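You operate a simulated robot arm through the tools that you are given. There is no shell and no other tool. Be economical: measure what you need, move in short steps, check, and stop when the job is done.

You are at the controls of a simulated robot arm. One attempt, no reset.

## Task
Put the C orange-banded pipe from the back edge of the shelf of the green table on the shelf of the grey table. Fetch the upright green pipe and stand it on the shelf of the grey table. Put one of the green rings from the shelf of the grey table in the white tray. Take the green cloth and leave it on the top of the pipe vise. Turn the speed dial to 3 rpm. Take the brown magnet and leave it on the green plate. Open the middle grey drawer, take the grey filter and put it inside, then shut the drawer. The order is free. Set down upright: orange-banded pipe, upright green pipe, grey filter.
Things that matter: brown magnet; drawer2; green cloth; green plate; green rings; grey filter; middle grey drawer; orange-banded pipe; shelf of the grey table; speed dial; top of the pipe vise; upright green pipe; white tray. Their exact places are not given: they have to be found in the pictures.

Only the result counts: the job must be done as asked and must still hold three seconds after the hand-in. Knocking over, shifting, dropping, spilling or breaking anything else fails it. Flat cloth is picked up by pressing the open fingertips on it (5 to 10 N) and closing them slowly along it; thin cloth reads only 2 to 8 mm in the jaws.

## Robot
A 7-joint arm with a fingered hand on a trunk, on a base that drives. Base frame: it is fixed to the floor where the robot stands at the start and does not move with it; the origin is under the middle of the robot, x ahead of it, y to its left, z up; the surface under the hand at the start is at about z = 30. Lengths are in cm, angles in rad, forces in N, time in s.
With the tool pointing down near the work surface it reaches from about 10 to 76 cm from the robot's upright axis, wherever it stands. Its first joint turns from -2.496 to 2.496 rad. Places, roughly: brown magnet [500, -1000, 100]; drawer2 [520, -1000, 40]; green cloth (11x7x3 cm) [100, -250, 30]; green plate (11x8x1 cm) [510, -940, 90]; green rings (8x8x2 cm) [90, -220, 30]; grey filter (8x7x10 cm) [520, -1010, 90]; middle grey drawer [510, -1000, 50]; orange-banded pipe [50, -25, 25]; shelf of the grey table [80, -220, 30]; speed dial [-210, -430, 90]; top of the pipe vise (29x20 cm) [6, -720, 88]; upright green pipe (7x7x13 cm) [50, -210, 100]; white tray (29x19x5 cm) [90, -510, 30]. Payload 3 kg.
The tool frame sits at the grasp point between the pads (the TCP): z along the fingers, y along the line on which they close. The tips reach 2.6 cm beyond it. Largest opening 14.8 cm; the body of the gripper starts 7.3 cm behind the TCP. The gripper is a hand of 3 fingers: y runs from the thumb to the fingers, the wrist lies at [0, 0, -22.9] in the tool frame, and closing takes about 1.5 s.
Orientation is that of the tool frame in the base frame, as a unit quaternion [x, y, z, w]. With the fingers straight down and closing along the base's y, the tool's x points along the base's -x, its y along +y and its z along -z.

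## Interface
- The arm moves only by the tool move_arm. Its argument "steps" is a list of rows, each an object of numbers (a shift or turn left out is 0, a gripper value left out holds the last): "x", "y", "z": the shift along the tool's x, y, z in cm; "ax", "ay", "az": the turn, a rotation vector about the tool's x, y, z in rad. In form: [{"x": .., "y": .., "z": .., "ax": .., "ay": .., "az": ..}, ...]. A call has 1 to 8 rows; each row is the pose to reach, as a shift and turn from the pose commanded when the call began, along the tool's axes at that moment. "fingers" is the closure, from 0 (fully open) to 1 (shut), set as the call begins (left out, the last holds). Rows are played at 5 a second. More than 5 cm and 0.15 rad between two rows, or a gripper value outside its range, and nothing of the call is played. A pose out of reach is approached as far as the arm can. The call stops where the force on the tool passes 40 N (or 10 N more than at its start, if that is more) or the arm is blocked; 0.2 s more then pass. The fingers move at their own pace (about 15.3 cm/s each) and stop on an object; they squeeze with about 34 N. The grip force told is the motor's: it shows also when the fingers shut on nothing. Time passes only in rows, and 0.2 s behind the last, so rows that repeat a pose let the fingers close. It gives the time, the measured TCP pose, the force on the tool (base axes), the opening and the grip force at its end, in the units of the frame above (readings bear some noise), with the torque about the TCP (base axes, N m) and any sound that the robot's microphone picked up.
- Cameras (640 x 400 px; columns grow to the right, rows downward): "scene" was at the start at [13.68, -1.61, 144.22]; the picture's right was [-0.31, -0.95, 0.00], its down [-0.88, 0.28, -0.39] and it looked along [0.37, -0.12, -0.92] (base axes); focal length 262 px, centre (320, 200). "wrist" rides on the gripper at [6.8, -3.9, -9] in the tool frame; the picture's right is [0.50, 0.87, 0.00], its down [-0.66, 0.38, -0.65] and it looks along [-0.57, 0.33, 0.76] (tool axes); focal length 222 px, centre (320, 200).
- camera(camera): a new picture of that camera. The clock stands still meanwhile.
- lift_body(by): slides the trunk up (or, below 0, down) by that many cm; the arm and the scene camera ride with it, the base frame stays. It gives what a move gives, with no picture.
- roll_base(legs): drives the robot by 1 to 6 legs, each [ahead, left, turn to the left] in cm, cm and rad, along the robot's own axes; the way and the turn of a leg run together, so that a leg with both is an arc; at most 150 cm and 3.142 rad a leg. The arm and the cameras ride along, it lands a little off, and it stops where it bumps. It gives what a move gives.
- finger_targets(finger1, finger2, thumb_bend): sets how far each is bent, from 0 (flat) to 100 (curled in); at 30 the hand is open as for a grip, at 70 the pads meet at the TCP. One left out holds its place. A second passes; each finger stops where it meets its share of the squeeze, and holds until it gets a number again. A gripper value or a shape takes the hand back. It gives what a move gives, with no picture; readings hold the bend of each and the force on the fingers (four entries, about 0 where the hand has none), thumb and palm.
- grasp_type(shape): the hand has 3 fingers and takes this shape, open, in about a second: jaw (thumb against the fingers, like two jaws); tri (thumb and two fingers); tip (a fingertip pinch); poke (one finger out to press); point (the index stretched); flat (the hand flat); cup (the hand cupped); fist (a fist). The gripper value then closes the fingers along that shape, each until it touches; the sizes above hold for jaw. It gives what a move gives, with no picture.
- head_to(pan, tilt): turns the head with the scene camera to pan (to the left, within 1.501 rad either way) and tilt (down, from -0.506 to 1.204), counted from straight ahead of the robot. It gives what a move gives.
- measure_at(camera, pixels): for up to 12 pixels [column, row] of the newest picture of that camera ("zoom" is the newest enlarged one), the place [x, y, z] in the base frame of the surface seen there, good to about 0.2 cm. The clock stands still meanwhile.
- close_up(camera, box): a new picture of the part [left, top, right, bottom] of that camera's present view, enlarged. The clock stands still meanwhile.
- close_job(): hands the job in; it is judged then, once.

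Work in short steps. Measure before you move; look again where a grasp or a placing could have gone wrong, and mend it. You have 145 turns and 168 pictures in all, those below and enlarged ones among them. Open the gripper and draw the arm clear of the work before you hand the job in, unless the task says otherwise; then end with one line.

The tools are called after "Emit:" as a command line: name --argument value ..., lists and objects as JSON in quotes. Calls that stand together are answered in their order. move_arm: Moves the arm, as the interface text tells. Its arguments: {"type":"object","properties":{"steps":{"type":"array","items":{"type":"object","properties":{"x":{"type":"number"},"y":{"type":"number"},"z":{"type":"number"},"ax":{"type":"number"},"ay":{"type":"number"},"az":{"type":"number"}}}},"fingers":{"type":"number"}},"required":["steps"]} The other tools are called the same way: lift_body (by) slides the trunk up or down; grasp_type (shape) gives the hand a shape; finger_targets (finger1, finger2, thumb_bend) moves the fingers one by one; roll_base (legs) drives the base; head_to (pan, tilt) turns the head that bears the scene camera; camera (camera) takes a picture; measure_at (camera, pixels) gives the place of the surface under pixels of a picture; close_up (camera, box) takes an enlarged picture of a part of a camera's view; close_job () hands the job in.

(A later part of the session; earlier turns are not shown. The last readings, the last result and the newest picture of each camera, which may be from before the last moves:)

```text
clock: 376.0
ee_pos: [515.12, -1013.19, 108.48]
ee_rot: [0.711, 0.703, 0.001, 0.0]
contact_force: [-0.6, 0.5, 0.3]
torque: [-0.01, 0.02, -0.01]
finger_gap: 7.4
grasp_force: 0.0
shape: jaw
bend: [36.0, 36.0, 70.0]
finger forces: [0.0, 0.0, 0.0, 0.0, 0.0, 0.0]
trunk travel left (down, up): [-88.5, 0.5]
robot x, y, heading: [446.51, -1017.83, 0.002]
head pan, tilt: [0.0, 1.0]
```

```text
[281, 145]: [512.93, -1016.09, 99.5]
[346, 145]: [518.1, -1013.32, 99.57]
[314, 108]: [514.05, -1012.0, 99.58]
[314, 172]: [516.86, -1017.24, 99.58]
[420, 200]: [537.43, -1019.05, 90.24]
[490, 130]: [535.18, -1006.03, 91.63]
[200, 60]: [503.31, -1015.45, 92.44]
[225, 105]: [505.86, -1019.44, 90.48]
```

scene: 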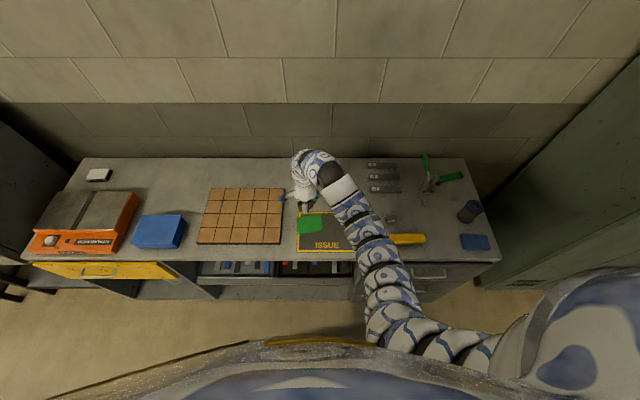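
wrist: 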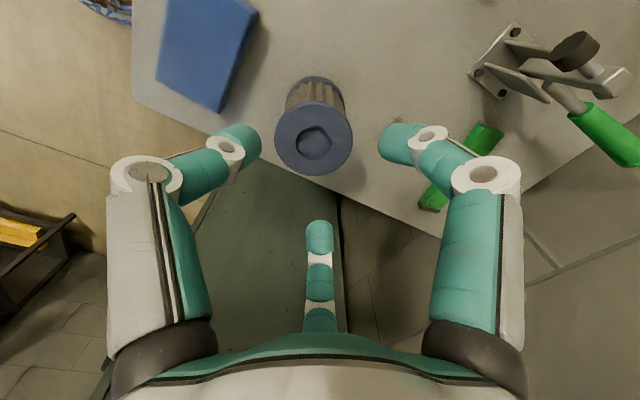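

Filter centre (515.5,−1014.6). I align, descend to TCP z≈95.7 and close.

Emit:
move_arm --steps '[{"x": -1.45, "y": 0.4}, {"x": -1.45, "y": 0.4, "z": 4}, {"x": -1.45, "y": 0.4, "z": 8}, {"x": -1.45, "y": 0.4, "z": 11}, {"x": -1.45, "y": 0.4, "z": 12.8}, {"x": -1.45, "y": 0.4, "z": 12.8}]'

Emit:
move_arm --steps '[{"z": 0}, {"z": 0}, {"z": 0}, {"z": 0}, {"z": 0}, {"z": 0}, {"z": 0}]' --fingers 1

Emit:
camera --camera "wrist"

```text
clock: 377.4
ee_pos: [515.58, -1014.45, 95.64]
ee_rot: [0.711, 0.703, 0.002, 0.0]
contact_force: [0.4, -0.8, 0.0]
torque: [0.02, -0.01, 0.0]
finger_gap: 7.39
grasp_force: 0.1
shape: jaw
bend: [36.0, 36.0, 70.0]
finger forces: [0.0, 0.0, 0.0, 0.1, 0.0, 0.1]
trunk travel left (down, up): [-88.5, 0.5]
robot x, y, heading: [446.17, -1017.89, 0.003]
head pan, tilt: [0.0, 1.0]
```

```text
clock: 379.0
ee_pos: [515.58, -1014.34, 95.68]
ee_rot: [0.711, 0.703, 0.001, 0.0]
contact_force: [-0.3, 0.2, 0.1]
torque: [-0.02, 0.01, -0.02]
finger_gap: 6.26
grasp_force: 33.9
shape: jaw
bend: [77.0, 77.0, 70.0]
finger forces: [30.7, 29.9, 0.0, 0.0, 31.3, 0.1]
trunk travel left (down, up): [-88.5, 0.5]
robot x, y, heading: [446.23, -1017.87, -0.0]
head pan, tilt: [0.0, 1.0]
```

```text
62 pictures are left
```

wrist: 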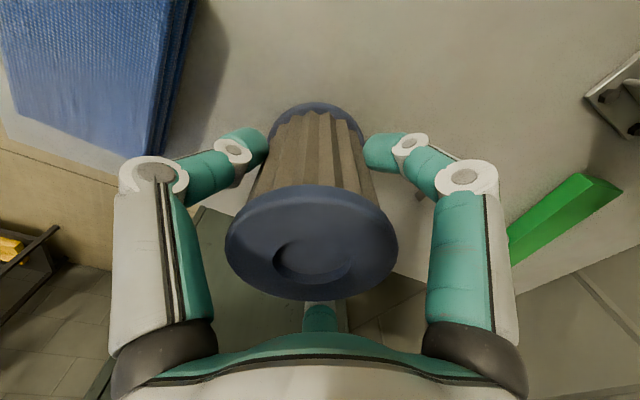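

Firm. I lift 13 cm, back 12.5, strafe left 55 to the mat.

Emit:
move_arm --steps '[{"z": -2}, {"z": -5}, {"z": -8}, {"z": -11}, {"z": -13}, {"z": -13}]'

Emit:
roll_base --legs '[[-12.5, 0, 0], [0, 55, 0]]'

Emit:
camera --camera "wrist"

```text
clock: 380.4
ee_pos: [515.52, -1014.6, 108.77]
ee_rot: [0.711, 0.703, 0.0, 0.001]
contact_force: [-0.6, -0.1, -1.6]
torque: [0.01, 0.03, 0.04]
finger_gap: 6.23
grasp_force: 34.1
shape: jaw
bend: [77.0, 77.0, 70.0]
finger forces: [30.7, 30.1, 0.1, 0.1, 31.4, 0.1]
trunk travel left (down, up): [-88.5, 0.5]
robot x, y, heading: [446.11, -1017.84, -0.001]
head pan, tilt: [0.0, 1.0]
```

```text
clock: 384.4
ee_pos: [503.44, -960.64, 108.64]
ee_rot: [0.713, 0.701, 0.0, 0.001]
contact_force: [-0.6, -0.6, -0.5]
torque: [0.02, 0.01, 0.02]
finger_gap: 6.25
grasp_force: 33.9
shape: jaw
bend: [77.0, 77.0, 70.0]
finger forces: [30.7, 30.0, 0.0, 0.0, 31.5, 0.0]
trunk travel left (down, up): [-88.5, 0.5]
robot x, y, heading: [434.16, -963.24, -0.003]
head pan, tilt: [0.0, 1.0]
```

```text
61 pictures are left
```

wrist: 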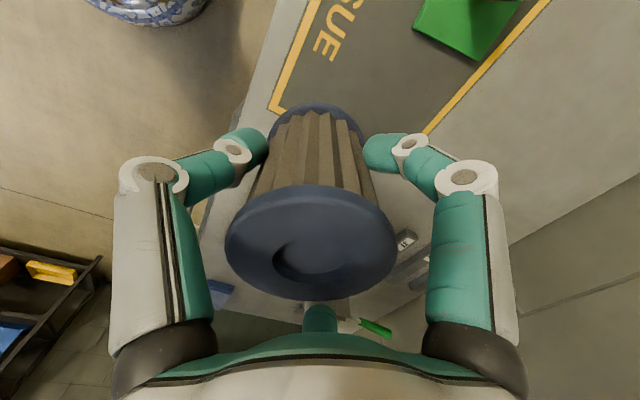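

I shift 3.5 cm left onto the mat and lower to contact.

Emit:
move_arm --steps '[{"x": 3.5}, {"x": 3.5, "z": 4}, {"x": 3.5, "z": 8}, {"x": 3.5, "z": 11.5}, {"x": 3.5, "z": 12.5}, {"x": 3.5, "z": 12.5}]'

Emit:
move_arm --steps '[{"z": 0.2}, {"z": 0.4}, {"z": 0.6}, {"z": 0.6}]'

```text
clock: 385.8
ee_pos: [503.32, -957.08, 96.36]
ee_rot: [0.713, 0.701, 0.0, 0.001]
contact_force: [1.4, -0.2, -1.1]
torque: [0.03, 0.03, 0.0]
finger_gap: 6.24
grasp_force: 34.3
shape: jaw
bend: [77.0, 77.0, 70.0]
finger forces: [30.8, 30.0, 0.1, 0.0, 31.5, 0.0]
trunk travel left (down, up): [-88.5, 0.5]
robot x, y, heading: [434.32, -963.5, -0.004]
head pan, tilt: [0.0, 1.0]
```

```text
clock: 386.8
ee_pos: [503.37, -957.05, 95.6]
ee_rot: [0.712, 0.702, 0.0, 0.0]
contact_force: [0.1, -0.2, -1.1]
torque: [-0.02, 0.01, -0.01]
finger_gap: 6.23
grasp_force: 33.6
shape: jaw
bend: [77.0, 77.0, 70.0]
finger forces: [30.9, 30.0, 0.0, 0.0, 31.5, 0.0]
trunk travel left (down, up): [-88.5, 0.5]
robot x, y, heading: [433.67, -963.32, -0.005]
head pan, tilt: [0.0, 1.0]
```

Emit:
move_arm --steps '[{"z": 0.15}, {"z": 0.3}, {"z": 0.3}]'

Emit:
move_arm --steps '[{"z": 0}, {"z": 0}, {"z": 0}, {"z": 0}, {"z": 0}, {"z": 0}]' --fingers 0.4

Emit:
move_arm --steps '[{"z": -3}, {"z": -7}, {"z": -11}, {"z": -13}, {"z": -13}]'

Emit:
camera --camera "wrist"

```text
clock: 387.6
ee_pos: [503.28, -957.11, 95.49]
ee_rot: [0.713, 0.701, 0.001, 0.001]
contact_force: [2.4, -1.8, 15.5]
torque: [-0.09, 0.1, 0.09]
finger_gap: 6.28
grasp_force: 34.7
shape: jaw
bend: [77.0, 77.0, 70.0]
finger forces: [32.9, 33.0, 0.1, 0.1, 33.4, 0.1]
trunk travel left (down, up): [-88.5, 0.5]
robot x, y, heading: [433.92, -963.31, -0.003]
head pan, tilt: [0.0, 1.0]
```

```text
clock: 389.0
ee_pos: [503.33, -957.03, 95.44]
ee_rot: [0.713, 0.701, 0.001, 0.001]
contact_force: [-0.2, -0.2, 0.4]
torque: [-0.01, -0.01, 0.0]
finger_gap: 8.83
grasp_force: 0.0
shape: jaw
bend: [32.0, 32.0, 70.0]
finger forces: [0.1, 0.1, 0.0, 0.1, 0.1, 0.0]
trunk travel left (down, up): [-88.5, 0.5]
robot x, y, heading: [433.99, -963.81, -0.007]
head pan, tilt: [0.0, 1.0]
```

```text
clock: 390.2
ee_pos: [503.38, -957.13, 108.46]
ee_rot: [0.714, 0.7, 0.0, 0.0]
contact_force: [0.1, -0.2, 0.2]
torque: [0.0, 0.03, 0.0]
finger_gap: 8.84
grasp_force: 0.0
shape: jaw
bend: [32.0, 32.0, 70.0]
finger forces: [0.1, 0.0, 0.0, 0.0, 0.0, 0.0]
trunk travel left (down, up): [-88.5, 0.5]
robot x, y, heading: [434.19, -963.66, -0.006]
head pan, tilt: [0.0, 1.0]
```

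```text
60 pictures are left
```

wrist: 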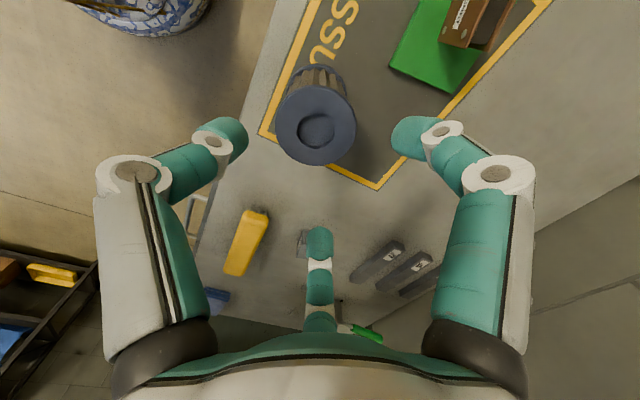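

Filter stands on the mat. I back off 45 cm, pitch the tool to horizontal (thumb below), lower the trunk to handle height and line up.

Emit:
roll_base --legs '[[-46, 0, 0], [0, -39.5, 0.005]]'

Emit:
move_arm --steps '[{"ax": -0.14}, {"ax": -0.28}, {"ax": -0.42}, {"ax": -0.56}, {"ax": -0.7}, {"ax": -0.84}, {"ax": -0.98}, {"ax": -1.12}]'

Emit:
move_arm --steps '[{"ax": -0.14}, {"ax": -0.28}, {"ax": -0.42}, {"ax": -0.45}, {"ax": -0.45}]'

Emit:
lift_body --by -40

Emit:
lift_body --by -10.5

Emit:
camera --camera "scene"

Emit:
camera --camera "wrist"

```text
clock: 395.0
ee_pos: [456.55, -996.05, 108.45]
ee_rot: [0.711, 0.703, 0.001, 0.0]
contact_force: [-0.2, 0.3, 0.2]
torque: [0.01, 0.02, -0.02]
finger_gap: 8.82
grasp_force: 0.0
shape: jaw
bend: [32.0, 32.0, 70.0]
finger forces: [0.1, 0.0, 0.0, 0.1, 0.1, 0.1]
trunk travel left (down, up): [-88.5, 0.5]
robot x, y, heading: [387.49, -1002.17, 0.002]
head pan, tilt: [0.0, 1.0]
```

```text
clock: 396.8
ee_pos: [456.56, -996.08, 108.35]
ee_rot: [0.602, 0.595, 0.374, 0.378]
contact_force: [0.6, -0.1, -0.7]
torque: [0.0, 0.06, -0.01]
finger_gap: 8.87
grasp_force: 0.0
shape: jaw
bend: [32.0, 32.0, 70.0]
finger forces: [0.1, 0.0, 0.0, 0.0, 0.0, 0.1]
trunk travel left (down, up): [-88.5, 0.5]
robot x, y, heading: [387.63, -1002.62, -0.004]
head pan, tilt: [0.0, 1.0]
```

```text
clock: 398.0
ee_pos: [456.46, -995.95, 108.39]
ee_rot: [0.502, 0.497, 0.498, 0.503]
contact_force: [-0.9, 0.3, 0.2]
torque: [-0.01, 0.0, -0.02]
finger_gap: 8.83
grasp_force: 0.1
shape: jaw
bend: [32.0, 32.0, 70.0]
finger forces: [0.0, 0.0, 0.1, 0.0, 0.0, 0.1]
trunk travel left (down, up): [-88.5, 0.5]
robot x, y, heading: [387.37, -1002.66, -0.001]
head pan, tilt: [0.0, 1.0]
```

```text
clock: 401.9
ee_pos: [456.5, -996.0, 68.44]
ee_rot: [0.503, 0.497, 0.497, 0.503]
contact_force: [0.4, 0.7, 0.3]
torque: [0.01, -0.01, -0.01]
finger_gap: 8.86
grasp_force: 0.1
shape: jaw
bend: [32.0, 32.0, 70.0]
finger forces: [0.1, 0.0, 0.0, 0.0, 0.0, 0.0]
trunk travel left (down, up): [-48.5, 40.5]
robot x, y, heading: [387.51, -1002.81, -0.003]
head pan, tilt: [0.0, 1.0]
```

```text
clock: 403.2
ee_pos: [456.57, -996.1, 58.05]
ee_rot: [0.503, 0.497, 0.497, 0.503]
contact_force: [-0.3, -0.1, -0.6]
torque: [-0.01, 0.01, -0.01]
finger_gap: 8.85
grasp_force: 0.0
shape: jaw
bend: [32.0, 32.0, 70.0]
finger forces: [0.0, 0.0, 0.1, 0.0, 0.0, 0.0]
trunk travel left (down, up): [-38.0, 51.0]
robot x, y, heading: [387.37, -1003.1, 0.006]
head pan, tilt: [0.0, 1.0]
```

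```text
59 pictures are left
```

scene: 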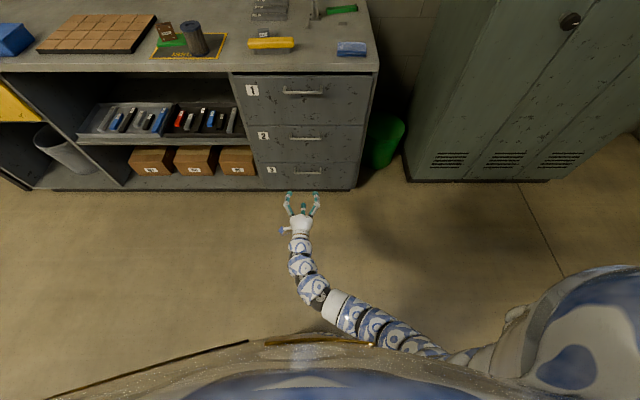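

```text
58 pictures are left
```

wrist: 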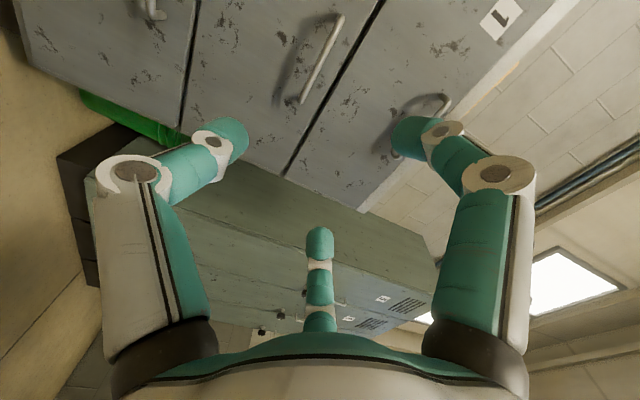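

I measure drawer 2's bar in the wrist view at (322,55).

Emit:
measure_at --camera "wrist" --pixels '[[335, 30], [322, 58], [308, 88], [303, 98], [340, 18]]'

```text
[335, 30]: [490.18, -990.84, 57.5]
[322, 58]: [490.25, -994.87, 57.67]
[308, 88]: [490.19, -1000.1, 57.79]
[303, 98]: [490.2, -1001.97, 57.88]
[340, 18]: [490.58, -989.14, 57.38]
```

Bar centre is (490.4,−996,57.7). I advance 33.5 cm with fingers open above and below the bar.

Emit:
roll_base --legs '[[26, 0, 0]]'

Emit:
move_arm --steps '[{"y": -0.3, "z": 3}, {"y": -0.3, "z": 6}, {"y": -0.3, "z": 7.5}, {"y": -0.3, "z": 7.5}]'

Emit:
camera --camera "wrist"

```text
clock: 405.1
ee_pos: [482.48, -995.94, 58.04]
ee_rot: [0.503, 0.497, 0.497, 0.503]
contact_force: [0.9, -0.8, -0.2]
torque: [0.0, 0.02, -0.04]
finger_gap: 8.83
grasp_force: 0.1
shape: jaw
bend: [32.0, 32.0, 70.0]
finger forces: [0.0, 0.0, 0.0, 0.1, 0.0, 0.0]
trunk travel left (down, up): [-38.0, 51.0]
robot x, y, heading: [413.59, -1002.63, -0.007]
head pan, tilt: [0.0, 1.0]
```

```text
clock: 406.1
ee_pos: [490.17, -995.95, 57.56]
ee_rot: [0.503, 0.497, 0.498, 0.502]
contact_force: [-0.5, 1.0, 0.7]
torque: [0.01, 0.01, -0.01]
finger_gap: 8.85
grasp_force: 0.1
shape: jaw
bend: [32.0, 32.0, 70.0]
finger forces: [0.0, 0.1, 0.0, 0.0, 0.1, 0.0]
trunk travel left (down, up): [-38.0, 51.0]
robot x, y, heading: [413.04, -1002.76, -0.004]
head pan, tilt: [0.0, 1.0]
```

```text
57 pictures are left
```

wrist: 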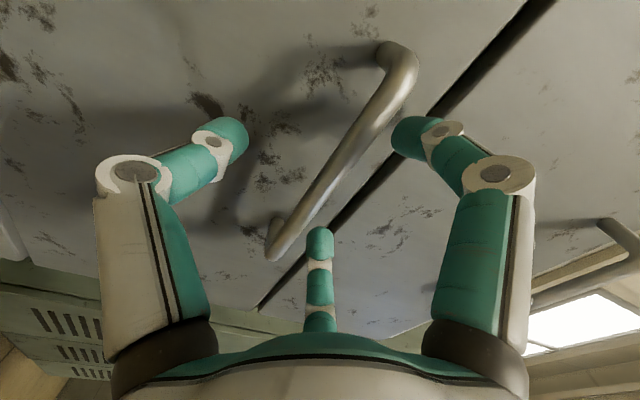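

The bar runs between thumb (below) and fingers (above). I close on it.

Emit:
move_arm --steps '[{"z": 0}, {"z": 0}, {"z": 0}, {"z": 0}, {"z": 0}, {"z": 0}, {"z": 0}, {"z": 0}]' --fingers 1

Emit:
camera --camera "wrist"

```text
clock: 407.9
ee_pos: [490.29, -996.0, 57.54]
ee_rot: [0.503, 0.497, 0.497, 0.503]
contact_force: [6.2, -0.9, 1.6]
torque: [0.01, -0.02, 0.0]
finger_gap: 0.01
grasp_force: 34.2
shape: jaw
bend: [71.0, 71.0, 72.0]
finger forces: [0.3, 0.0, 0.0, 0.0, 0.0, 0.0]
trunk travel left (down, up): [-38.0, 51.0]
robot x, y, heading: [413.29, -1002.15, -0.001]
head pan, tilt: [0.0, 1.0]
```

```text
56 pictures are left
```

wrist: 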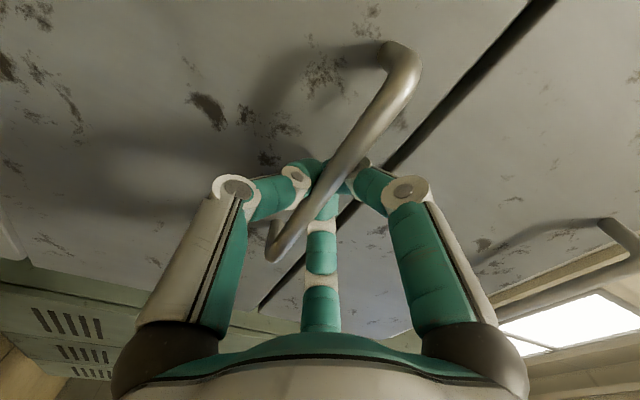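

The fingertips met behind the bar, enclosing it like a hook—good for pulling. I pull back with the base.

Emit:
roll_base --legs '[[-14, 0, 0], [-14, 0, 0]]'

Emit:
camera --camera "scene"

```text
clock: 410.1
ee_pos: [462.35, -996.11, 57.5]
ee_rot: [0.502, 0.497, 0.498, 0.503]
contact_force: [0.4, -1.1, 0.2]
torque: [0.0, 0.02, 0.0]
finger_gap: 0.0
grasp_force: 34.1
shape: jaw
bend: [71.0, 71.0, 71.0]
finger forces: [0.1, 0.0, 0.0, 0.0, 0.0, 0.0]
trunk travel left (down, up): [-38.0, 51.0]
robot x, y, heading: [385.27, -1002.99, -0.002]
head pan, tilt: [0.0, 1.0]
```

```text
55 pictures are left
```

scene: 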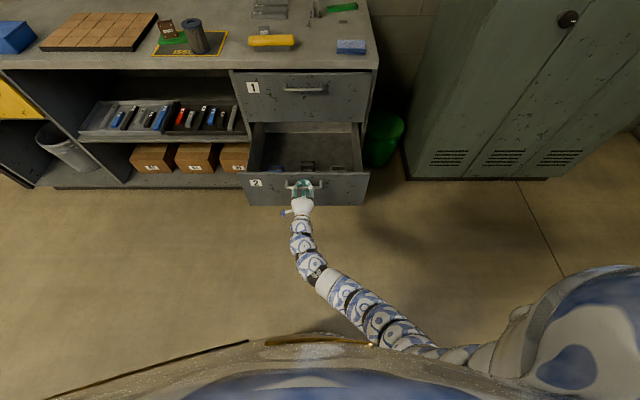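

Drawer 2 is open. I enlarge to see the interior and its contents.

Emit:
close_up --camera "scene" --box '[230, 110, 380, 215]'

```text
3.81 times, centred on (305, 162) of scene
```

zoom: 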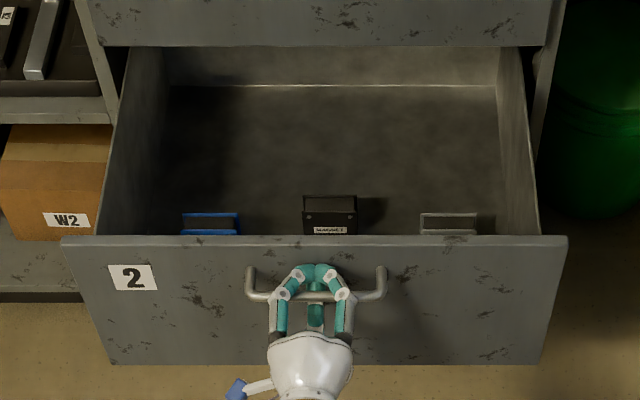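

Emit:
measure_at --camera "zoom" --pixels '[[330, 82], [330, 120], [330, 170], [330, 198], [330, 212], [210, 215], [448, 216], [115, 150], [530, 150], [300, 240], [320, 42], [260, 150]]'

```text
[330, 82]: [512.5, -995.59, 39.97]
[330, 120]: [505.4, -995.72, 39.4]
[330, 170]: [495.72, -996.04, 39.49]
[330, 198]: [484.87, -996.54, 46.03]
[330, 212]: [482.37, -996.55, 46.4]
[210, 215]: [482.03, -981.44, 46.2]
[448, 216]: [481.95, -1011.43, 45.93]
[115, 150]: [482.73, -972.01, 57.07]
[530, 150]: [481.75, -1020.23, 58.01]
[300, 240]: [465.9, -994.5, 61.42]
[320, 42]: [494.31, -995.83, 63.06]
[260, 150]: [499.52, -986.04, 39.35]
```

Inside stand three small magnets at x≈481–485 near the front; the floor is z 39.4. I pull 9 cm more to expose free floor behind them.

Emit:
roll_base --legs '[[-9, 0, 0]]'

Emit:
close_up --camera "scene" --box '[230, 90, 380, 230]'

```text
clock: 411.3
ee_pos: [453.24, -995.99, 57.58]
ee_rot: [0.504, 0.497, 0.497, 0.502]
contact_force: [-0.3, -1.1, -0.2]
torque: [0.04, 0.01, -0.04]
finger_gap: 0.03
grasp_force: 34.1
shape: jaw
bend: [71.0, 71.0, 68.0]
finger forces: [0.1, 0.0, 0.1, 0.1, 0.0, 0.0]
trunk travel left (down, up): [-38.0, 51.0]
robot x, y, heading: [376.32, -1002.48, 0.003]
head pan, tilt: [0.0, 1.0]
```

```text
2.86 times, centred on (305, 160) of scene
```

zoom: 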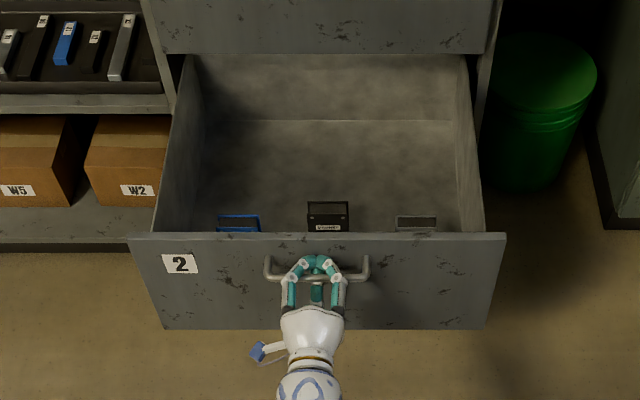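

Emit:
measure_at --camera "zoom" --pixels '[[320, 122], [320, 170], [328, 206], [238, 218], [416, 219], [320, 235], [300, 275], [195, 130], [470, 130], [330, 90]]'

```text
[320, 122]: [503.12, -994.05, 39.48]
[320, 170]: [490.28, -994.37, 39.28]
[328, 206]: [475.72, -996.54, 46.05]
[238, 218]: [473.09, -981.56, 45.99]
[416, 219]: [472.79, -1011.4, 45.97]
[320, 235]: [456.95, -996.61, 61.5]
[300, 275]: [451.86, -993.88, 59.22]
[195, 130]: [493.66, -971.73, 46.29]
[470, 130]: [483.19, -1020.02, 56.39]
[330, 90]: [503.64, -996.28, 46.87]
```

Drawer is open 37 cm; free floor behind the magnets spans x 477–494. I open the fingers, back off, and re-form the arm tool-down and high.

Emit:
move_arm --steps '[{"z": 0}, {"z": 0}, {"z": 0}, {"z": 0}, {"z": 0}, {"z": 0}, {"z": 0}]' --fingers 0.3

Emit:
roll_base --legs '[[-16, 0, 0], [0, 68, 0]]'

Emit:
lift_body --by 40

Emit:
lift_body --by 10.5

Emit:
move_arm --steps '[{"ax": 0.14}, {"ax": 0.28}, {"ax": 0.42}, {"ax": 0.56}, {"ax": 0.7}, {"ax": 0.84}, {"ax": 0.98}, {"ax": 1.12}]'

Emit:
move_arm --steps '[{"ax": 0.14}, {"ax": 0.28}, {"ax": 0.42}, {"ax": 0.45}, {"ax": 0.45}]'

Emit:
camera --camera "scene"

```text
clock: 412.9
ee_pos: [453.24, -996.04, 57.65]
ee_rot: [0.503, 0.496, 0.498, 0.503]
contact_force: [-0.4, -0.1, 0.0]
torque: [0.03, -0.02, 0.02]
finger_gap: 10.32
grasp_force: 0.0
shape: jaw
bend: [28.0, 28.0, 74.0]
finger forces: [0.0, 0.1, 0.0, 0.1, 0.1, 0.1]
trunk travel left (down, up): [-38.0, 51.0]
robot x, y, heading: [376.3, -1002.62, -0.002]
head pan, tilt: [0.0, 1.0]
```

```text
clock: 417.6
ee_pos: [437.42, -927.07, 57.55]
ee_rot: [0.502, 0.497, 0.499, 0.502]
contact_force: [0.7, -0.2, 2.1]
torque: [0.0, 0.02, 0.0]
finger_gap: 10.33
grasp_force: 0.0
shape: jaw
bend: [28.0, 28.0, 74.0]
finger forces: [0.1, 0.1, 0.0, 0.0, 0.1, 0.1]
trunk travel left (down, up): [-38.0, 51.0]
robot x, y, heading: [360.37, -933.7, 0.001]
head pan, tilt: [0.0, 1.0]
```

```text
clock: 421.5
ee_pos: [437.59, -927.04, 97.7]
ee_rot: [0.502, 0.497, 0.499, 0.502]
contact_force: [0.1, -0.3, -0.5]
torque: [-0.01, -0.04, -0.04]
finger_gap: 10.31
grasp_force: 0.0
shape: jaw
bend: [28.0, 28.0, 74.0]
finger forces: [0.1, 0.1, 0.1, 0.0, 0.0, 0.0]
trunk travel left (down, up): [-78.0, 11.0]
robot x, y, heading: [360.67, -933.7, 0.001]
head pan, tilt: [0.0, 1.0]
```

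```text
clock: 422.9
ee_pos: [437.45, -927.08, 108.17]
ee_rot: [0.503, 0.496, 0.499, 0.502]
contact_force: [0.1, -0.8, 0.5]
torque: [-0.01, 0.0, 0.0]
finger_gap: 10.32
grasp_force: 0.2
shape: jaw
bend: [28.0, 28.0, 74.0]
finger forces: [0.0, 0.1, 0.1, 0.0, 0.0, 0.0]
trunk travel left (down, up): [-88.5, 0.5]
robot x, y, heading: [360.26, -933.83, 0.003]
head pan, tilt: [0.0, 1.0]
```

```text
clock: 424.6
ee_pos: [437.4, -926.95, 108.2]
ee_rot: [0.692, 0.686, 0.159, 0.158]
contact_force: [-0.1, 0.5, -0.4]
torque: [0.04, 0.0, 0.0]
finger_gap: 10.35
grasp_force: 0.1
shape: jaw
bend: [28.0, 28.0, 74.0]
finger forces: [0.1, 0.0, 0.0, 0.0, 0.0, 0.1]
trunk travel left (down, up): [-88.5, 0.5]
robot x, y, heading: [360.57, -933.75, 0.006]
head pan, tilt: [0.0, 1.0]
```

```text
clock: 425.9
ee_pos: [437.54, -926.97, 108.18]
ee_rot: [0.71, 0.704, 0.002, 0.0]
contact_force: [0.2, -0.1, -0.3]
torque: [0.01, 0.01, 0.01]
finger_gap: 10.35
grasp_force: 0.1
shape: jaw
bend: [28.0, 28.0, 74.0]
finger forces: [0.1, 0.0, 0.0, 0.1, 0.0, 0.1]
trunk travel left (down, up): [-88.5, 0.5]
robot x, y, heading: [360.62, -934.26, 0.003]
head pan, tilt: [0.0, 1.0]
```

```text
52 pictures are left
```

scene: 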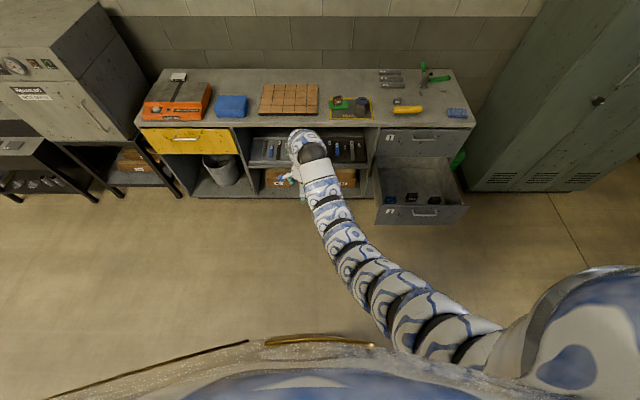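

I turn the hand to the default yaw while shifting it 30 cm right and 14 cm back (robot frame).

Emit:
move_arm --steps '[{"x": -3.8, "y": -1.7, "az": -0.15}, {"x": -7.6, "y": -3.4, "az": -0.3}, {"x": -11.4, "y": -5.1, "az": -0.45}, {"x": -15.2, "y": -6.8, "az": -0.6}, {"x": -19, "y": -8.5, "az": -0.75}, {"x": -22.8, "y": -10.2, "az": -0.9}, {"x": -26.6, "y": -11.9, "az": -1.05}, {"x": -30, "y": -13.6, "az": -1.2}]' --fingers 0.4

Emit:
move_arm --steps '[{"az": -0.15}, {"az": -0.3}, {"az": -0.37}, {"az": -0.37}]'

Emit:
roll_base --legs '[[79.5, 0, 0]]'

Emit:
camera --camera "wrist"

```text
clock: 427.6
ee_pos: [423.51, -957.13, 108.0]
ee_rot: [0.189, 0.982, 0.001, 0.001]
contact_force: [0.5, 0.0, 0.3]
torque: [0.04, 0.03, 0.01]
finger_gap: 8.92
grasp_force: 0.0
shape: jaw
bend: [32.0, 32.0, 70.0]
finger forces: [0.0, 0.0, 0.0, 0.0, 0.0, 0.1]
trunk travel left (down, up): [-88.5, 0.5]
robot x, y, heading: [360.65, -933.69, 0.004]
head pan, tilt: [0.0, 1.0]
```

```text
clock: 428.6
ee_pos: [423.52, -957.01, 108.13]
ee_rot: [0.004, 1.0, 0.001, 0.001]
contact_force: [0.7, 0.0, -0.9]
torque: [-0.01, -0.03, 0.03]
finger_gap: 8.92
grasp_force: 0.0
shape: jaw
bend: [32.0, 32.0, 70.0]
finger forces: [0.0, 0.0, 0.0, 0.1, 0.1, 0.0]
trunk travel left (down, up): [-88.5, 0.5]
robot x, y, heading: [360.69, -933.35, 0.002]
head pan, tilt: [0.0, 1.0]
```

```text
clock: 432.9
ee_pos: [502.55, -956.43, 108.02]
ee_rot: [0.004, 1.0, 0.0, 0.001]
contact_force: [0.1, -0.7, 0.1]
torque: [0.0, -0.04, -0.01]
finger_gap: 8.92
grasp_force: 0.1
shape: jaw
bend: [32.0, 32.0, 70.0]
finger forces: [0.0, 0.0, 0.1, 0.1, 0.0, 0.1]
trunk travel left (down, up): [-88.5, 0.5]
robot x, y, heading: [439.75, -933.44, 0.004]
head pan, tilt: [0.0, 1.0]
```

```text
51 pictures are left
```

wrist: 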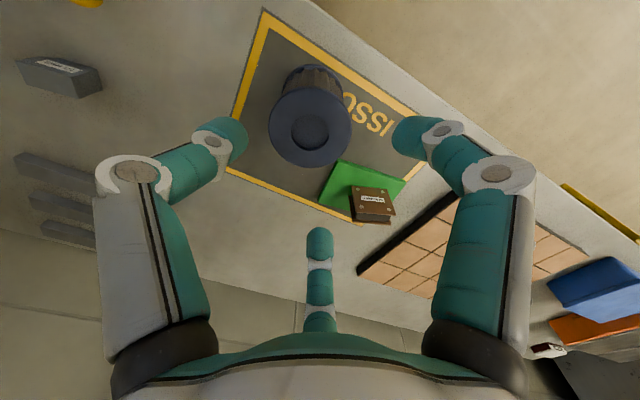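

Filter is at (310,115) as placed, (503.3,−957.1). I align, descend to z≈95.5, and close.

Emit:
move_arm --steps '[{"x": -0.8, "y": -0.65}, {"x": -0.8, "y": -0.65, "z": 4}, {"x": -0.8, "y": -0.65, "z": 8}, {"x": -0.8, "y": -0.65, "z": 11}, {"x": -0.8, "y": -0.65, "z": 12.5}, {"x": -0.8, "y": -0.65, "z": 12.5}]'

Emit:
move_arm --steps '[{"z": 0}, {"z": 0}, {"z": 0}, {"z": 0}, {"z": 0}, {"z": 0}, {"z": 0}]' --fingers 1

Emit:
move_arm --steps '[{"z": -2}, {"z": -5}, {"z": -8}, {"z": -11}, {"z": -13}, {"z": -13}]'

Emit:
camera --camera "wrist"

```text
clock: 434.3
ee_pos: [503.41, -957.26, 95.54]
ee_rot: [0.004, 1.0, 0.001, 0.001]
contact_force: [0.2, -0.5, 0.7]
torque: [-0.01, 0.01, 0.02]
finger_gap: 8.92
grasp_force: 0.0
shape: jaw
bend: [32.0, 32.0, 70.0]
finger forces: [0.1, 0.1, 0.0, 0.0, 0.1, 0.1]
trunk travel left (down, up): [-88.5, 0.5]
robot x, y, heading: [439.76, -933.67, 0.005]
head pan, tilt: [0.0, 1.0]
```

```text
clock: 435.9
ee_pos: [503.29, -957.29, 95.54]
ee_rot: [0.004, 1.0, 0.0, 0.001]
contact_force: [-0.1, -0.5, 0.4]
torque: [0.0, -0.07, -0.02]
finger_gap: 6.13
grasp_force: 34.8
shape: jaw
bend: [39.0, 77.0, 70.0]
finger forces: [30.7, 30.8, 0.0, 0.0, 30.0, 0.1]
trunk travel left (down, up): [-88.5, 0.5]
robot x, y, heading: [439.61, -933.52, 0.004]
head pan, tilt: [0.0, 1.0]
```

```text
clock: 437.3
ee_pos: [503.34, -957.47, 108.54]
ee_rot: [0.005, 1.0, -0.001, 0.001]
contact_force: [0.3, 0.9, -2.0]
torque: [0.0, 0.04, -0.03]
finger_gap: 6.13
grasp_force: 33.9
shape: jaw
bend: [39.0, 77.0, 70.0]
finger forces: [30.9, 30.9, 0.1, 0.0, 30.0, 0.0]
trunk travel left (down, up): [-88.5, 0.5]
robot x, y, heading: [439.71, -933.6, 0.003]
head pan, tilt: [0.0, 1.0]
```

```text
50 pictures are left
```

wrist: 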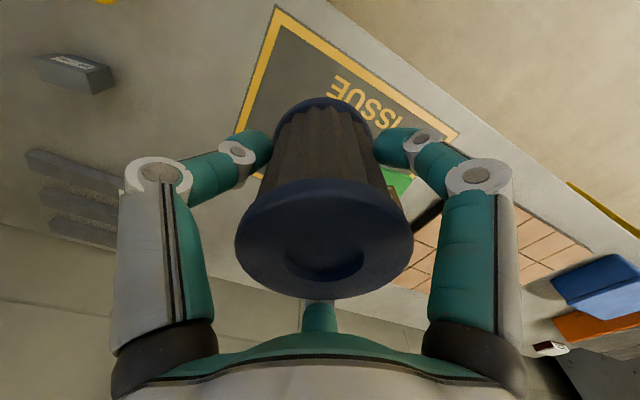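

Holding. I move the base so that the filter is above the free drawer floor at (483,−980), then lower the trunk 40 and check.

Emit:
roll_base --legs '[[-20.3, 0, 0], [0, -22.6, 0]]'

Emit:
lift_body --by -38

Emit:
camera --camera "scene"

Emit:
camera --camera "wrist"

```text
clock: 440.2
ee_pos: [483.42, -979.86, 108.54]
ee_rot: [-0.001, 1.0, 0.001, 0.002]
contact_force: [-0.2, 0.1, -2.7]
torque: [0.04, 0.01, 0.02]
finger_gap: 6.12
grasp_force: 33.9
shape: jaw
bend: [39.0, 77.0, 70.0]
finger forces: [30.9, 30.8, 0.0, 0.0, 30.0, 0.0]
trunk travel left (down, up): [-88.5, 0.5]
robot x, y, heading: [419.33, -956.68, 0.009]
head pan, tilt: [0.0, 1.0]
```

```text
clock: 443.9
ee_pos: [483.28, -979.81, 70.64]
ee_rot: [0.0, 1.0, 0.0, 0.001]
contact_force: [-0.3, 0.4, -1.8]
torque: [-0.04, 0.0, 0.0]
finger_gap: 6.13
grasp_force: 33.5
shape: jaw
bend: [39.0, 77.0, 70.0]
finger forces: [31.0, 30.7, 0.0, 0.0, 29.9, 0.1]
trunk travel left (down, up): [-50.5, 38.5]
robot x, y, heading: [419.34, -956.18, 0.016]
head pan, tilt: [0.0, 1.0]
```

```text
49 pictures are left
```

scene: 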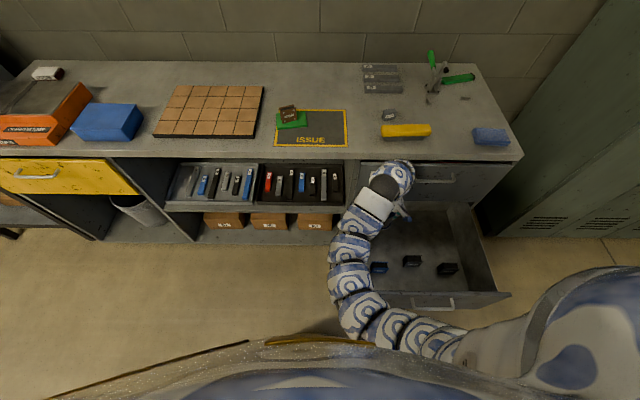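

```text
48 pictures are left
```

wrist: 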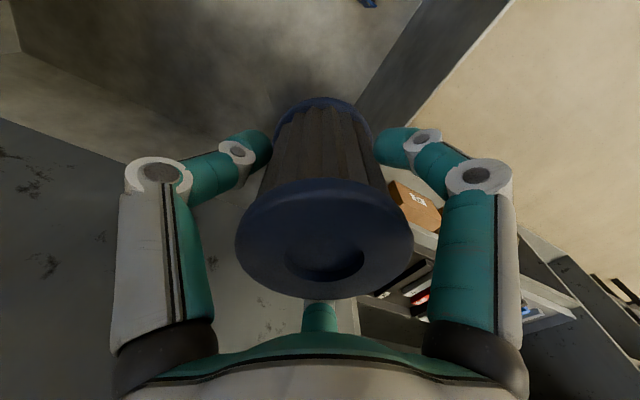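

I check the arm's height above the drawer's walls before the last 25 cm down.

Emit:
measure_at --camera "scene" --pixels '[[390, 170], [372, 208], [350, 245], [350, 280], [362, 315], [390, 328], [430, 338], [395, 215], [380, 267]]'

```text
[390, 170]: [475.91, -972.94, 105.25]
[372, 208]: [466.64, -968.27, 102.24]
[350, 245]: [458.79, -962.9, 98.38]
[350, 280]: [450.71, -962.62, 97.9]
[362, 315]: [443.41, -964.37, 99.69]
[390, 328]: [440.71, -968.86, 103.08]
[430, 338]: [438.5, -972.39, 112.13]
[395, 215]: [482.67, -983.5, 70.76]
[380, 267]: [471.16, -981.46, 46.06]
```

The arm's underside would graze the drawer's front corner in this posture. A longer straight-ahead reach carries the arm higher, so I shift the base back and right and the hand forward and left.

Emit:
roll_base --legs '[[-11.5, 0, -0.014], [0, -30, 0]]'

Emit:
move_arm --steps '[{"y": 4.5}, {"y": 9}, {"y": 13.5}, {"y": 18}, {"y": 22.5}, {"y": 26.5}, {"y": 30}, {"y": 30}]'

Emit:
move_arm --steps '[{"x": -4}, {"x": -8}, {"x": -11}, {"x": -11}]'

Emit:
camera --camera "scene"

```text
clock: 446.7
ee_pos: [471.52, -1009.92, 70.51]
ee_rot: [0.005, 1.0, 0.0, 0.0]
contact_force: [0.6, -0.9, -1.4]
torque: [0.0, 0.02, 0.02]
finger_gap: 6.11
grasp_force: 33.9
shape: jaw
bend: [39.0, 77.0, 70.0]
finger forces: [31.0, 30.8, 0.0, 0.1, 30.0, 0.0]
trunk travel left (down, up): [-50.5, 38.5]
robot x, y, heading: [408.04, -986.05, 0.001]
head pan, tilt: [0.0, 1.0]
```

```text
clock: 448.5
ee_pos: [471.88, -980.12, 70.7]
ee_rot: [0.006, 1.0, 0.0, 0.001]
contact_force: [0.4, -0.6, -2.1]
torque: [0.0, 0.02, -0.04]
finger_gap: 6.13
grasp_force: 33.7
shape: jaw
bend: [39.0, 77.0, 70.0]
finger forces: [31.2, 31.0, 0.0, 0.0, 30.0, 0.0]
trunk travel left (down, up): [-50.5, 38.5]
robot x, y, heading: [408.19, -986.15, 0.004]
head pan, tilt: [0.0, 1.0]
```

```text
clock: 449.5
ee_pos: [482.8, -980.17, 70.49]
ee_rot: [0.006, 1.0, 0.0, 0.0]
contact_force: [-0.2, 0.3, -1.5]
torque: [-0.01, 0.0, -0.04]
finger_gap: 6.11
grasp_force: 33.5
shape: jaw
bend: [39.0, 77.0, 70.0]
finger forces: [30.9, 30.8, 0.0, 0.1, 30.0, 0.0]
trunk travel left (down, up): [-50.5, 38.5]
robot x, y, heading: [407.85, -985.7, 0.007]
head pan, tilt: [0.0, 1.0]
```

```text
47 pictures are left
```

scene: 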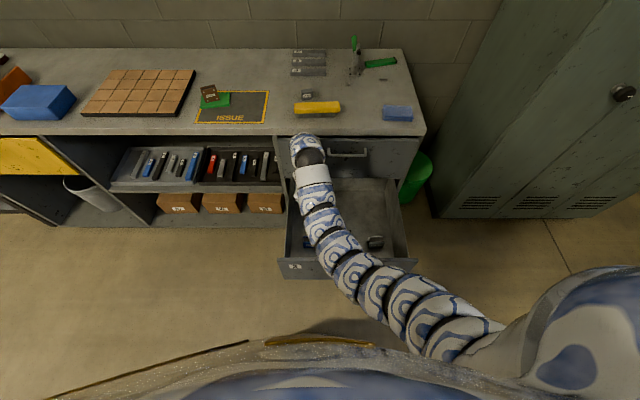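

Emit:
measure_at --camera "scene" --pixels '[[307, 145], [312, 175], [317, 215], [330, 250], [350, 275], [380, 295], [420, 310]]'

```text
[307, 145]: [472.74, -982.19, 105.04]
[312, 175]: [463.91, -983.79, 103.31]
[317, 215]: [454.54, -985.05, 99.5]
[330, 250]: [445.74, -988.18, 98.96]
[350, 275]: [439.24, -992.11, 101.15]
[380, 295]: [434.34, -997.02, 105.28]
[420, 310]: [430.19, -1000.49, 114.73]
```

Arm top at the drawer front will be z≈75, underside ≈66, above the wall's 61.5. I lower the trunk 24 cm and finish with the arm.

Emit:
lift_body --by -24

Emit:
move_arm --steps '[{"z": 0.4}, {"z": 0.8}, {"z": 1.1}, {"z": 1.1}]'

Emit:
camera --camera "wrist"

```text
clock: 452.0
ee_pos: [482.68, -980.26, 46.48]
ee_rot: [0.005, 1.0, 0.0, 0.001]
contact_force: [-0.1, -0.2, -2.7]
torque: [0.01, -0.03, -0.01]
finger_gap: 6.11
grasp_force: 33.8
shape: jaw
bend: [39.0, 77.0, 70.0]
finger forces: [31.0, 30.9, 0.0, 0.0, 29.9, 0.0]
trunk travel left (down, up): [-26.5, 62.5]
robot x, y, heading: [407.67, -985.67, 0.001]
head pan, tilt: [0.0, 1.0]
```

```text
clock: 453.0
ee_pos: [482.86, -980.26, 45.39]
ee_rot: [0.006, 1.0, 0.0, 0.001]
contact_force: [0.2, -0.6, -1.9]
torque: [0.0, 0.0, 0.02]
finger_gap: 6.11
grasp_force: 34.0
shape: jaw
bend: [39.0, 77.0, 70.0]
finger forces: [30.9, 31.0, 0.1, 0.1, 29.8, 0.1]
trunk travel left (down, up): [-26.5, 62.5]
robot x, y, heading: [407.72, -986.15, 0.001]
head pan, tilt: [0.0, 1.0]
```

```text
46 pictures are left
5 turns are left
```

wrist: 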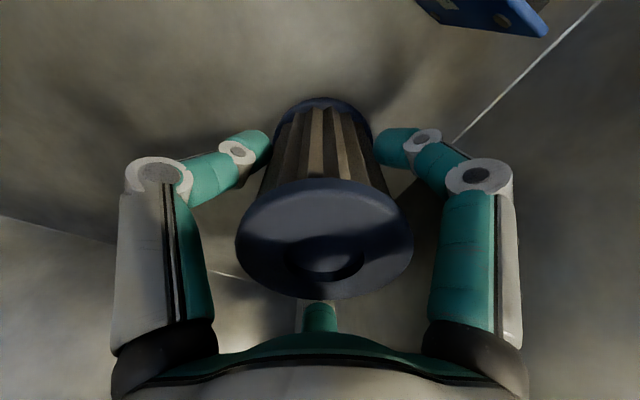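

Only 5 turns remain, so I batch: touch down, release, raise, back out, pitch the closed hand forward in front of the drawer, and take pictures to verify.

Emit:
move_arm --steps '[{"z": 0.15}, {"z": 0.3}, {"z": 0.4}, {"z": 0.4}]'

Emit:
move_arm --steps '[{"z": 0}, {"z": 0}, {"z": 0}, {"z": 0}, {"z": 0}, {"z": 0}, {"z": 0}]' --fingers 0.4

Emit:
lift_body --by 28

Emit:
roll_base --legs '[[-52, 0, 0], [0, -16, 0]]'

Emit:
move_arm --steps '[{"ay": -0.14}, {"ay": -0.28}, {"ay": -0.42}, {"ay": -0.56}, {"ay": -0.7}, {"ay": -0.84}, {"ay": -0.98}, {"ay": -1.12}]' --fingers 1

Emit:
move_arm --steps '[{"ay": -0.14}, {"ay": -0.28}, {"ay": -0.42}, {"ay": -0.45}, {"ay": -0.45}]'

Emit:
lift_body --by -26

Emit:
camera --camera "scene"

Emit:
close_up --camera "scene" --box '[220, 80, 400, 220]'

```text
clock: 454.0
ee_pos: [482.72, -980.09, 45.06]
ee_rot: [0.005, 1.0, 0.0, 0.002]
contact_force: [1.4, 1.2, 9.1]
torque: [-0.03, 0.05, 0.01]
finger_gap: 6.16
grasp_force: 34.0
shape: jaw
bend: [39.0, 77.0, 70.0]
finger forces: [32.1, 32.7, 0.0, 0.1, 31.0, 0.0]
trunk travel left (down, up): [-26.5, 62.5]
robot x, y, heading: [408.13, -986.01, -0.002]
head pan, tilt: [0.0, 1.0]
```

```text
clock: 455.6
ee_pos: [482.73, -980.23, 44.87]
ee_rot: [0.004, 1.0, 0.0, 0.001]
contact_force: [0.2, -0.6, -0.2]
torque: [0.0, 0.0, 0.0]
finger_gap: 8.82
grasp_force: 0.0
shape: jaw
bend: [32.0, 32.0, 70.0]
finger forces: [0.0, 0.0, 0.1, 0.1, 0.0, 0.0]
trunk travel left (down, up): [-26.5, 62.5]
robot x, y, heading: [408.16, -985.73, 0.006]
head pan, tilt: [0.0, 1.0]
```

```text
clock: 458.5
ee_pos: [482.78, -980.1, 72.99]
ee_rot: [0.005, 1.0, 0.0, 0.001]
contact_force: [0.2, -0.3, 0.4]
torque: [-0.02, 0.01, 0.0]
finger_gap: 8.8
grasp_force: 0.1
shape: jaw
bend: [32.0, 32.0, 70.0]
finger forces: [0.0, 0.1, 0.1, 0.0, 0.1, 0.0]
trunk travel left (down, up): [-54.5, 34.5]
robot x, y, heading: [407.61, -985.95, 0.004]
head pan, tilt: [0.0, 1.0]
```

```text
clock: 462.5
ee_pos: [431.43, -996.58, 72.95]
ee_rot: [0.005, 1.0, 0.0, 0.001]
contact_force: [-0.3, -0.2, 0.5]
torque: [0.02, 0.01, -0.01]
finger_gap: 8.82
grasp_force: 0.1
shape: jaw
bend: [32.0, 32.0, 70.0]
finger forces: [0.0, 0.0, 0.0, 0.0, 0.0, 0.0]
trunk travel left (down, up): [-54.5, 34.5]
robot x, y, heading: [356.4, -1002.44, 0.006]
head pan, tilt: [0.0, 1.0]
```

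```text
clock: 464.3
ee_pos: [431.45, -996.45, 73.02]
ee_rot: [0.003, 0.846, -0.001, 0.534]
contact_force: [0.0, -0.4, -0.3]
torque: [0.0, -0.03, 0.01]
finger_gap: 0.0
grasp_force: 33.8
shape: jaw
bend: [70.0, 70.0, 70.0]
finger forces: [0.0, 0.0, 0.0, 0.0, 0.0, 0.1]
trunk travel left (down, up): [-54.5, 34.5]
robot x, y, heading: [356.1, -1002.44, 0.011]
head pan, tilt: [0.0, 1.0]
```

```text
clock: 465.5
ee_pos: [431.53, -996.65, 72.95]
ee_rot: [0.003, 0.706, -0.003, 0.708]
contact_force: [1.0, 0.3, -0.3]
torque: [-0.04, 0.01, 0.02]
finger_gap: 0.0
grasp_force: 34.2
shape: jaw
bend: [70.0, 70.0, 70.0]
finger forces: [0.0, 0.0, 0.0, 0.0, 0.1, 0.1]
trunk travel left (down, up): [-54.5, 34.5]
robot x, y, heading: [356.43, -1002.69, 0.002]
head pan, tilt: [0.0, 1.0]
```

```text
clock: 468.2
ee_pos: [431.56, -996.55, 46.95]
ee_rot: [0.004, 0.706, -0.003, 0.708]
contact_force: [-0.2, -0.3, -0.5]
torque: [0.0, 0.0, 0.0]
finger_gap: 0.02
grasp_force: 34.2
shape: jaw
bend: [70.0, 70.0, 70.0]
finger forces: [0.0, 0.1, 0.0, 0.0, 0.0, 0.0]
trunk travel left (down, up): [-28.5, 60.5]
robot x, y, heading: [356.64, -1002.53, 0.008]
head pan, tilt: [0.0, 1.0]
```

```text
45 pictures are left
```

scene: 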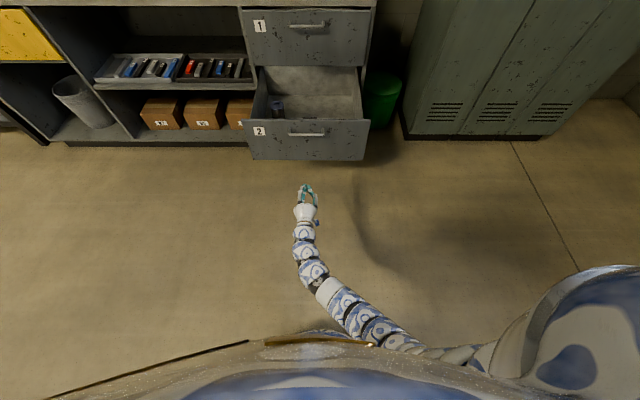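

```text
2.86 times, centred on (310, 150) of scene
4 turns are left
```

zoom: 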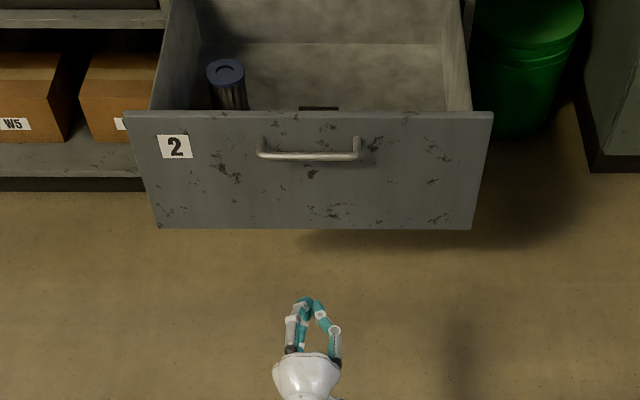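

The filter stands upright in the drawer at (226,80). I push the drawer shut with the closed fist in gentle legs and look.

Emit:
roll_base --legs '[[22, 0, -0.004], [8, 0, 0], [8, 0, 0], [8, 0, 0], [8, 0, 0], [6.6, 0, 0]]'

Emit:
camera --camera "scene"

Emit:
close_up --camera "scene" --box '[220, 60, 420, 260]'

Emit:
measure_at --camera "zoom" --pixels '[[150, 180], [200, 240], [150, 250], [200, 300], [420, 200], [420, 300], [250, 180], [250, 260]]'

```text
clock: 473.2
ee_pos: [491.44, -996.34, 46.77]
ee_rot: [0.003, 0.707, -0.005, 0.707]
contact_force: [-8.7, 0.3, 2.4]
torque: [0.01, -0.08, -0.02]
finger_gap: 0.01
grasp_force: 33.5
shape: jaw
bend: [70.0, 70.0, 70.0]
finger forces: [0.0, 0.0, 0.1, 0.1, 0.0, 0.0]
trunk travel left (down, up): [-28.5, 60.5]
robot x, y, heading: [416.69, -1002.18, 0.002]
head pan, tilt: [0.0, 1.0]
stopped in leg 6: the force on the tool passed its limit at 130 N (the readings are from after the stop); the commanded pose is now the measured one
```

```text
43 pictures are left
```

scene: 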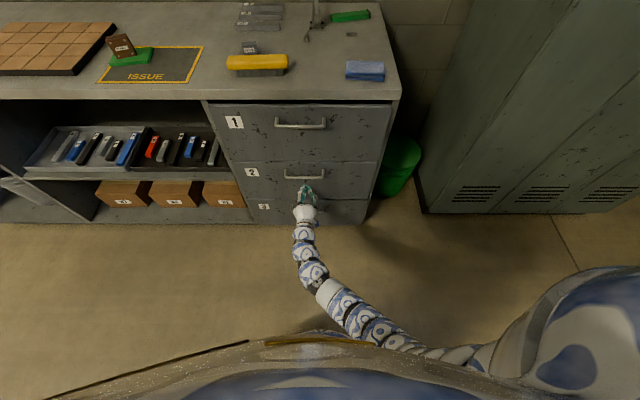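

```text
2.00 times, centred on (320, 160) of scene
```

zoom: 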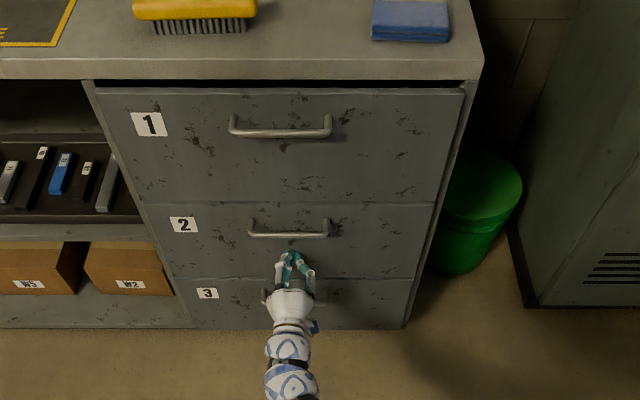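

```text
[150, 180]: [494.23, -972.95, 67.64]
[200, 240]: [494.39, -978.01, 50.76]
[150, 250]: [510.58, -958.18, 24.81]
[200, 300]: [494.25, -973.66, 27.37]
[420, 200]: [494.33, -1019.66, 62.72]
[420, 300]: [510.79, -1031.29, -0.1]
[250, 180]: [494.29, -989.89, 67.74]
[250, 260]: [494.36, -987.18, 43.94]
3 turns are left
```

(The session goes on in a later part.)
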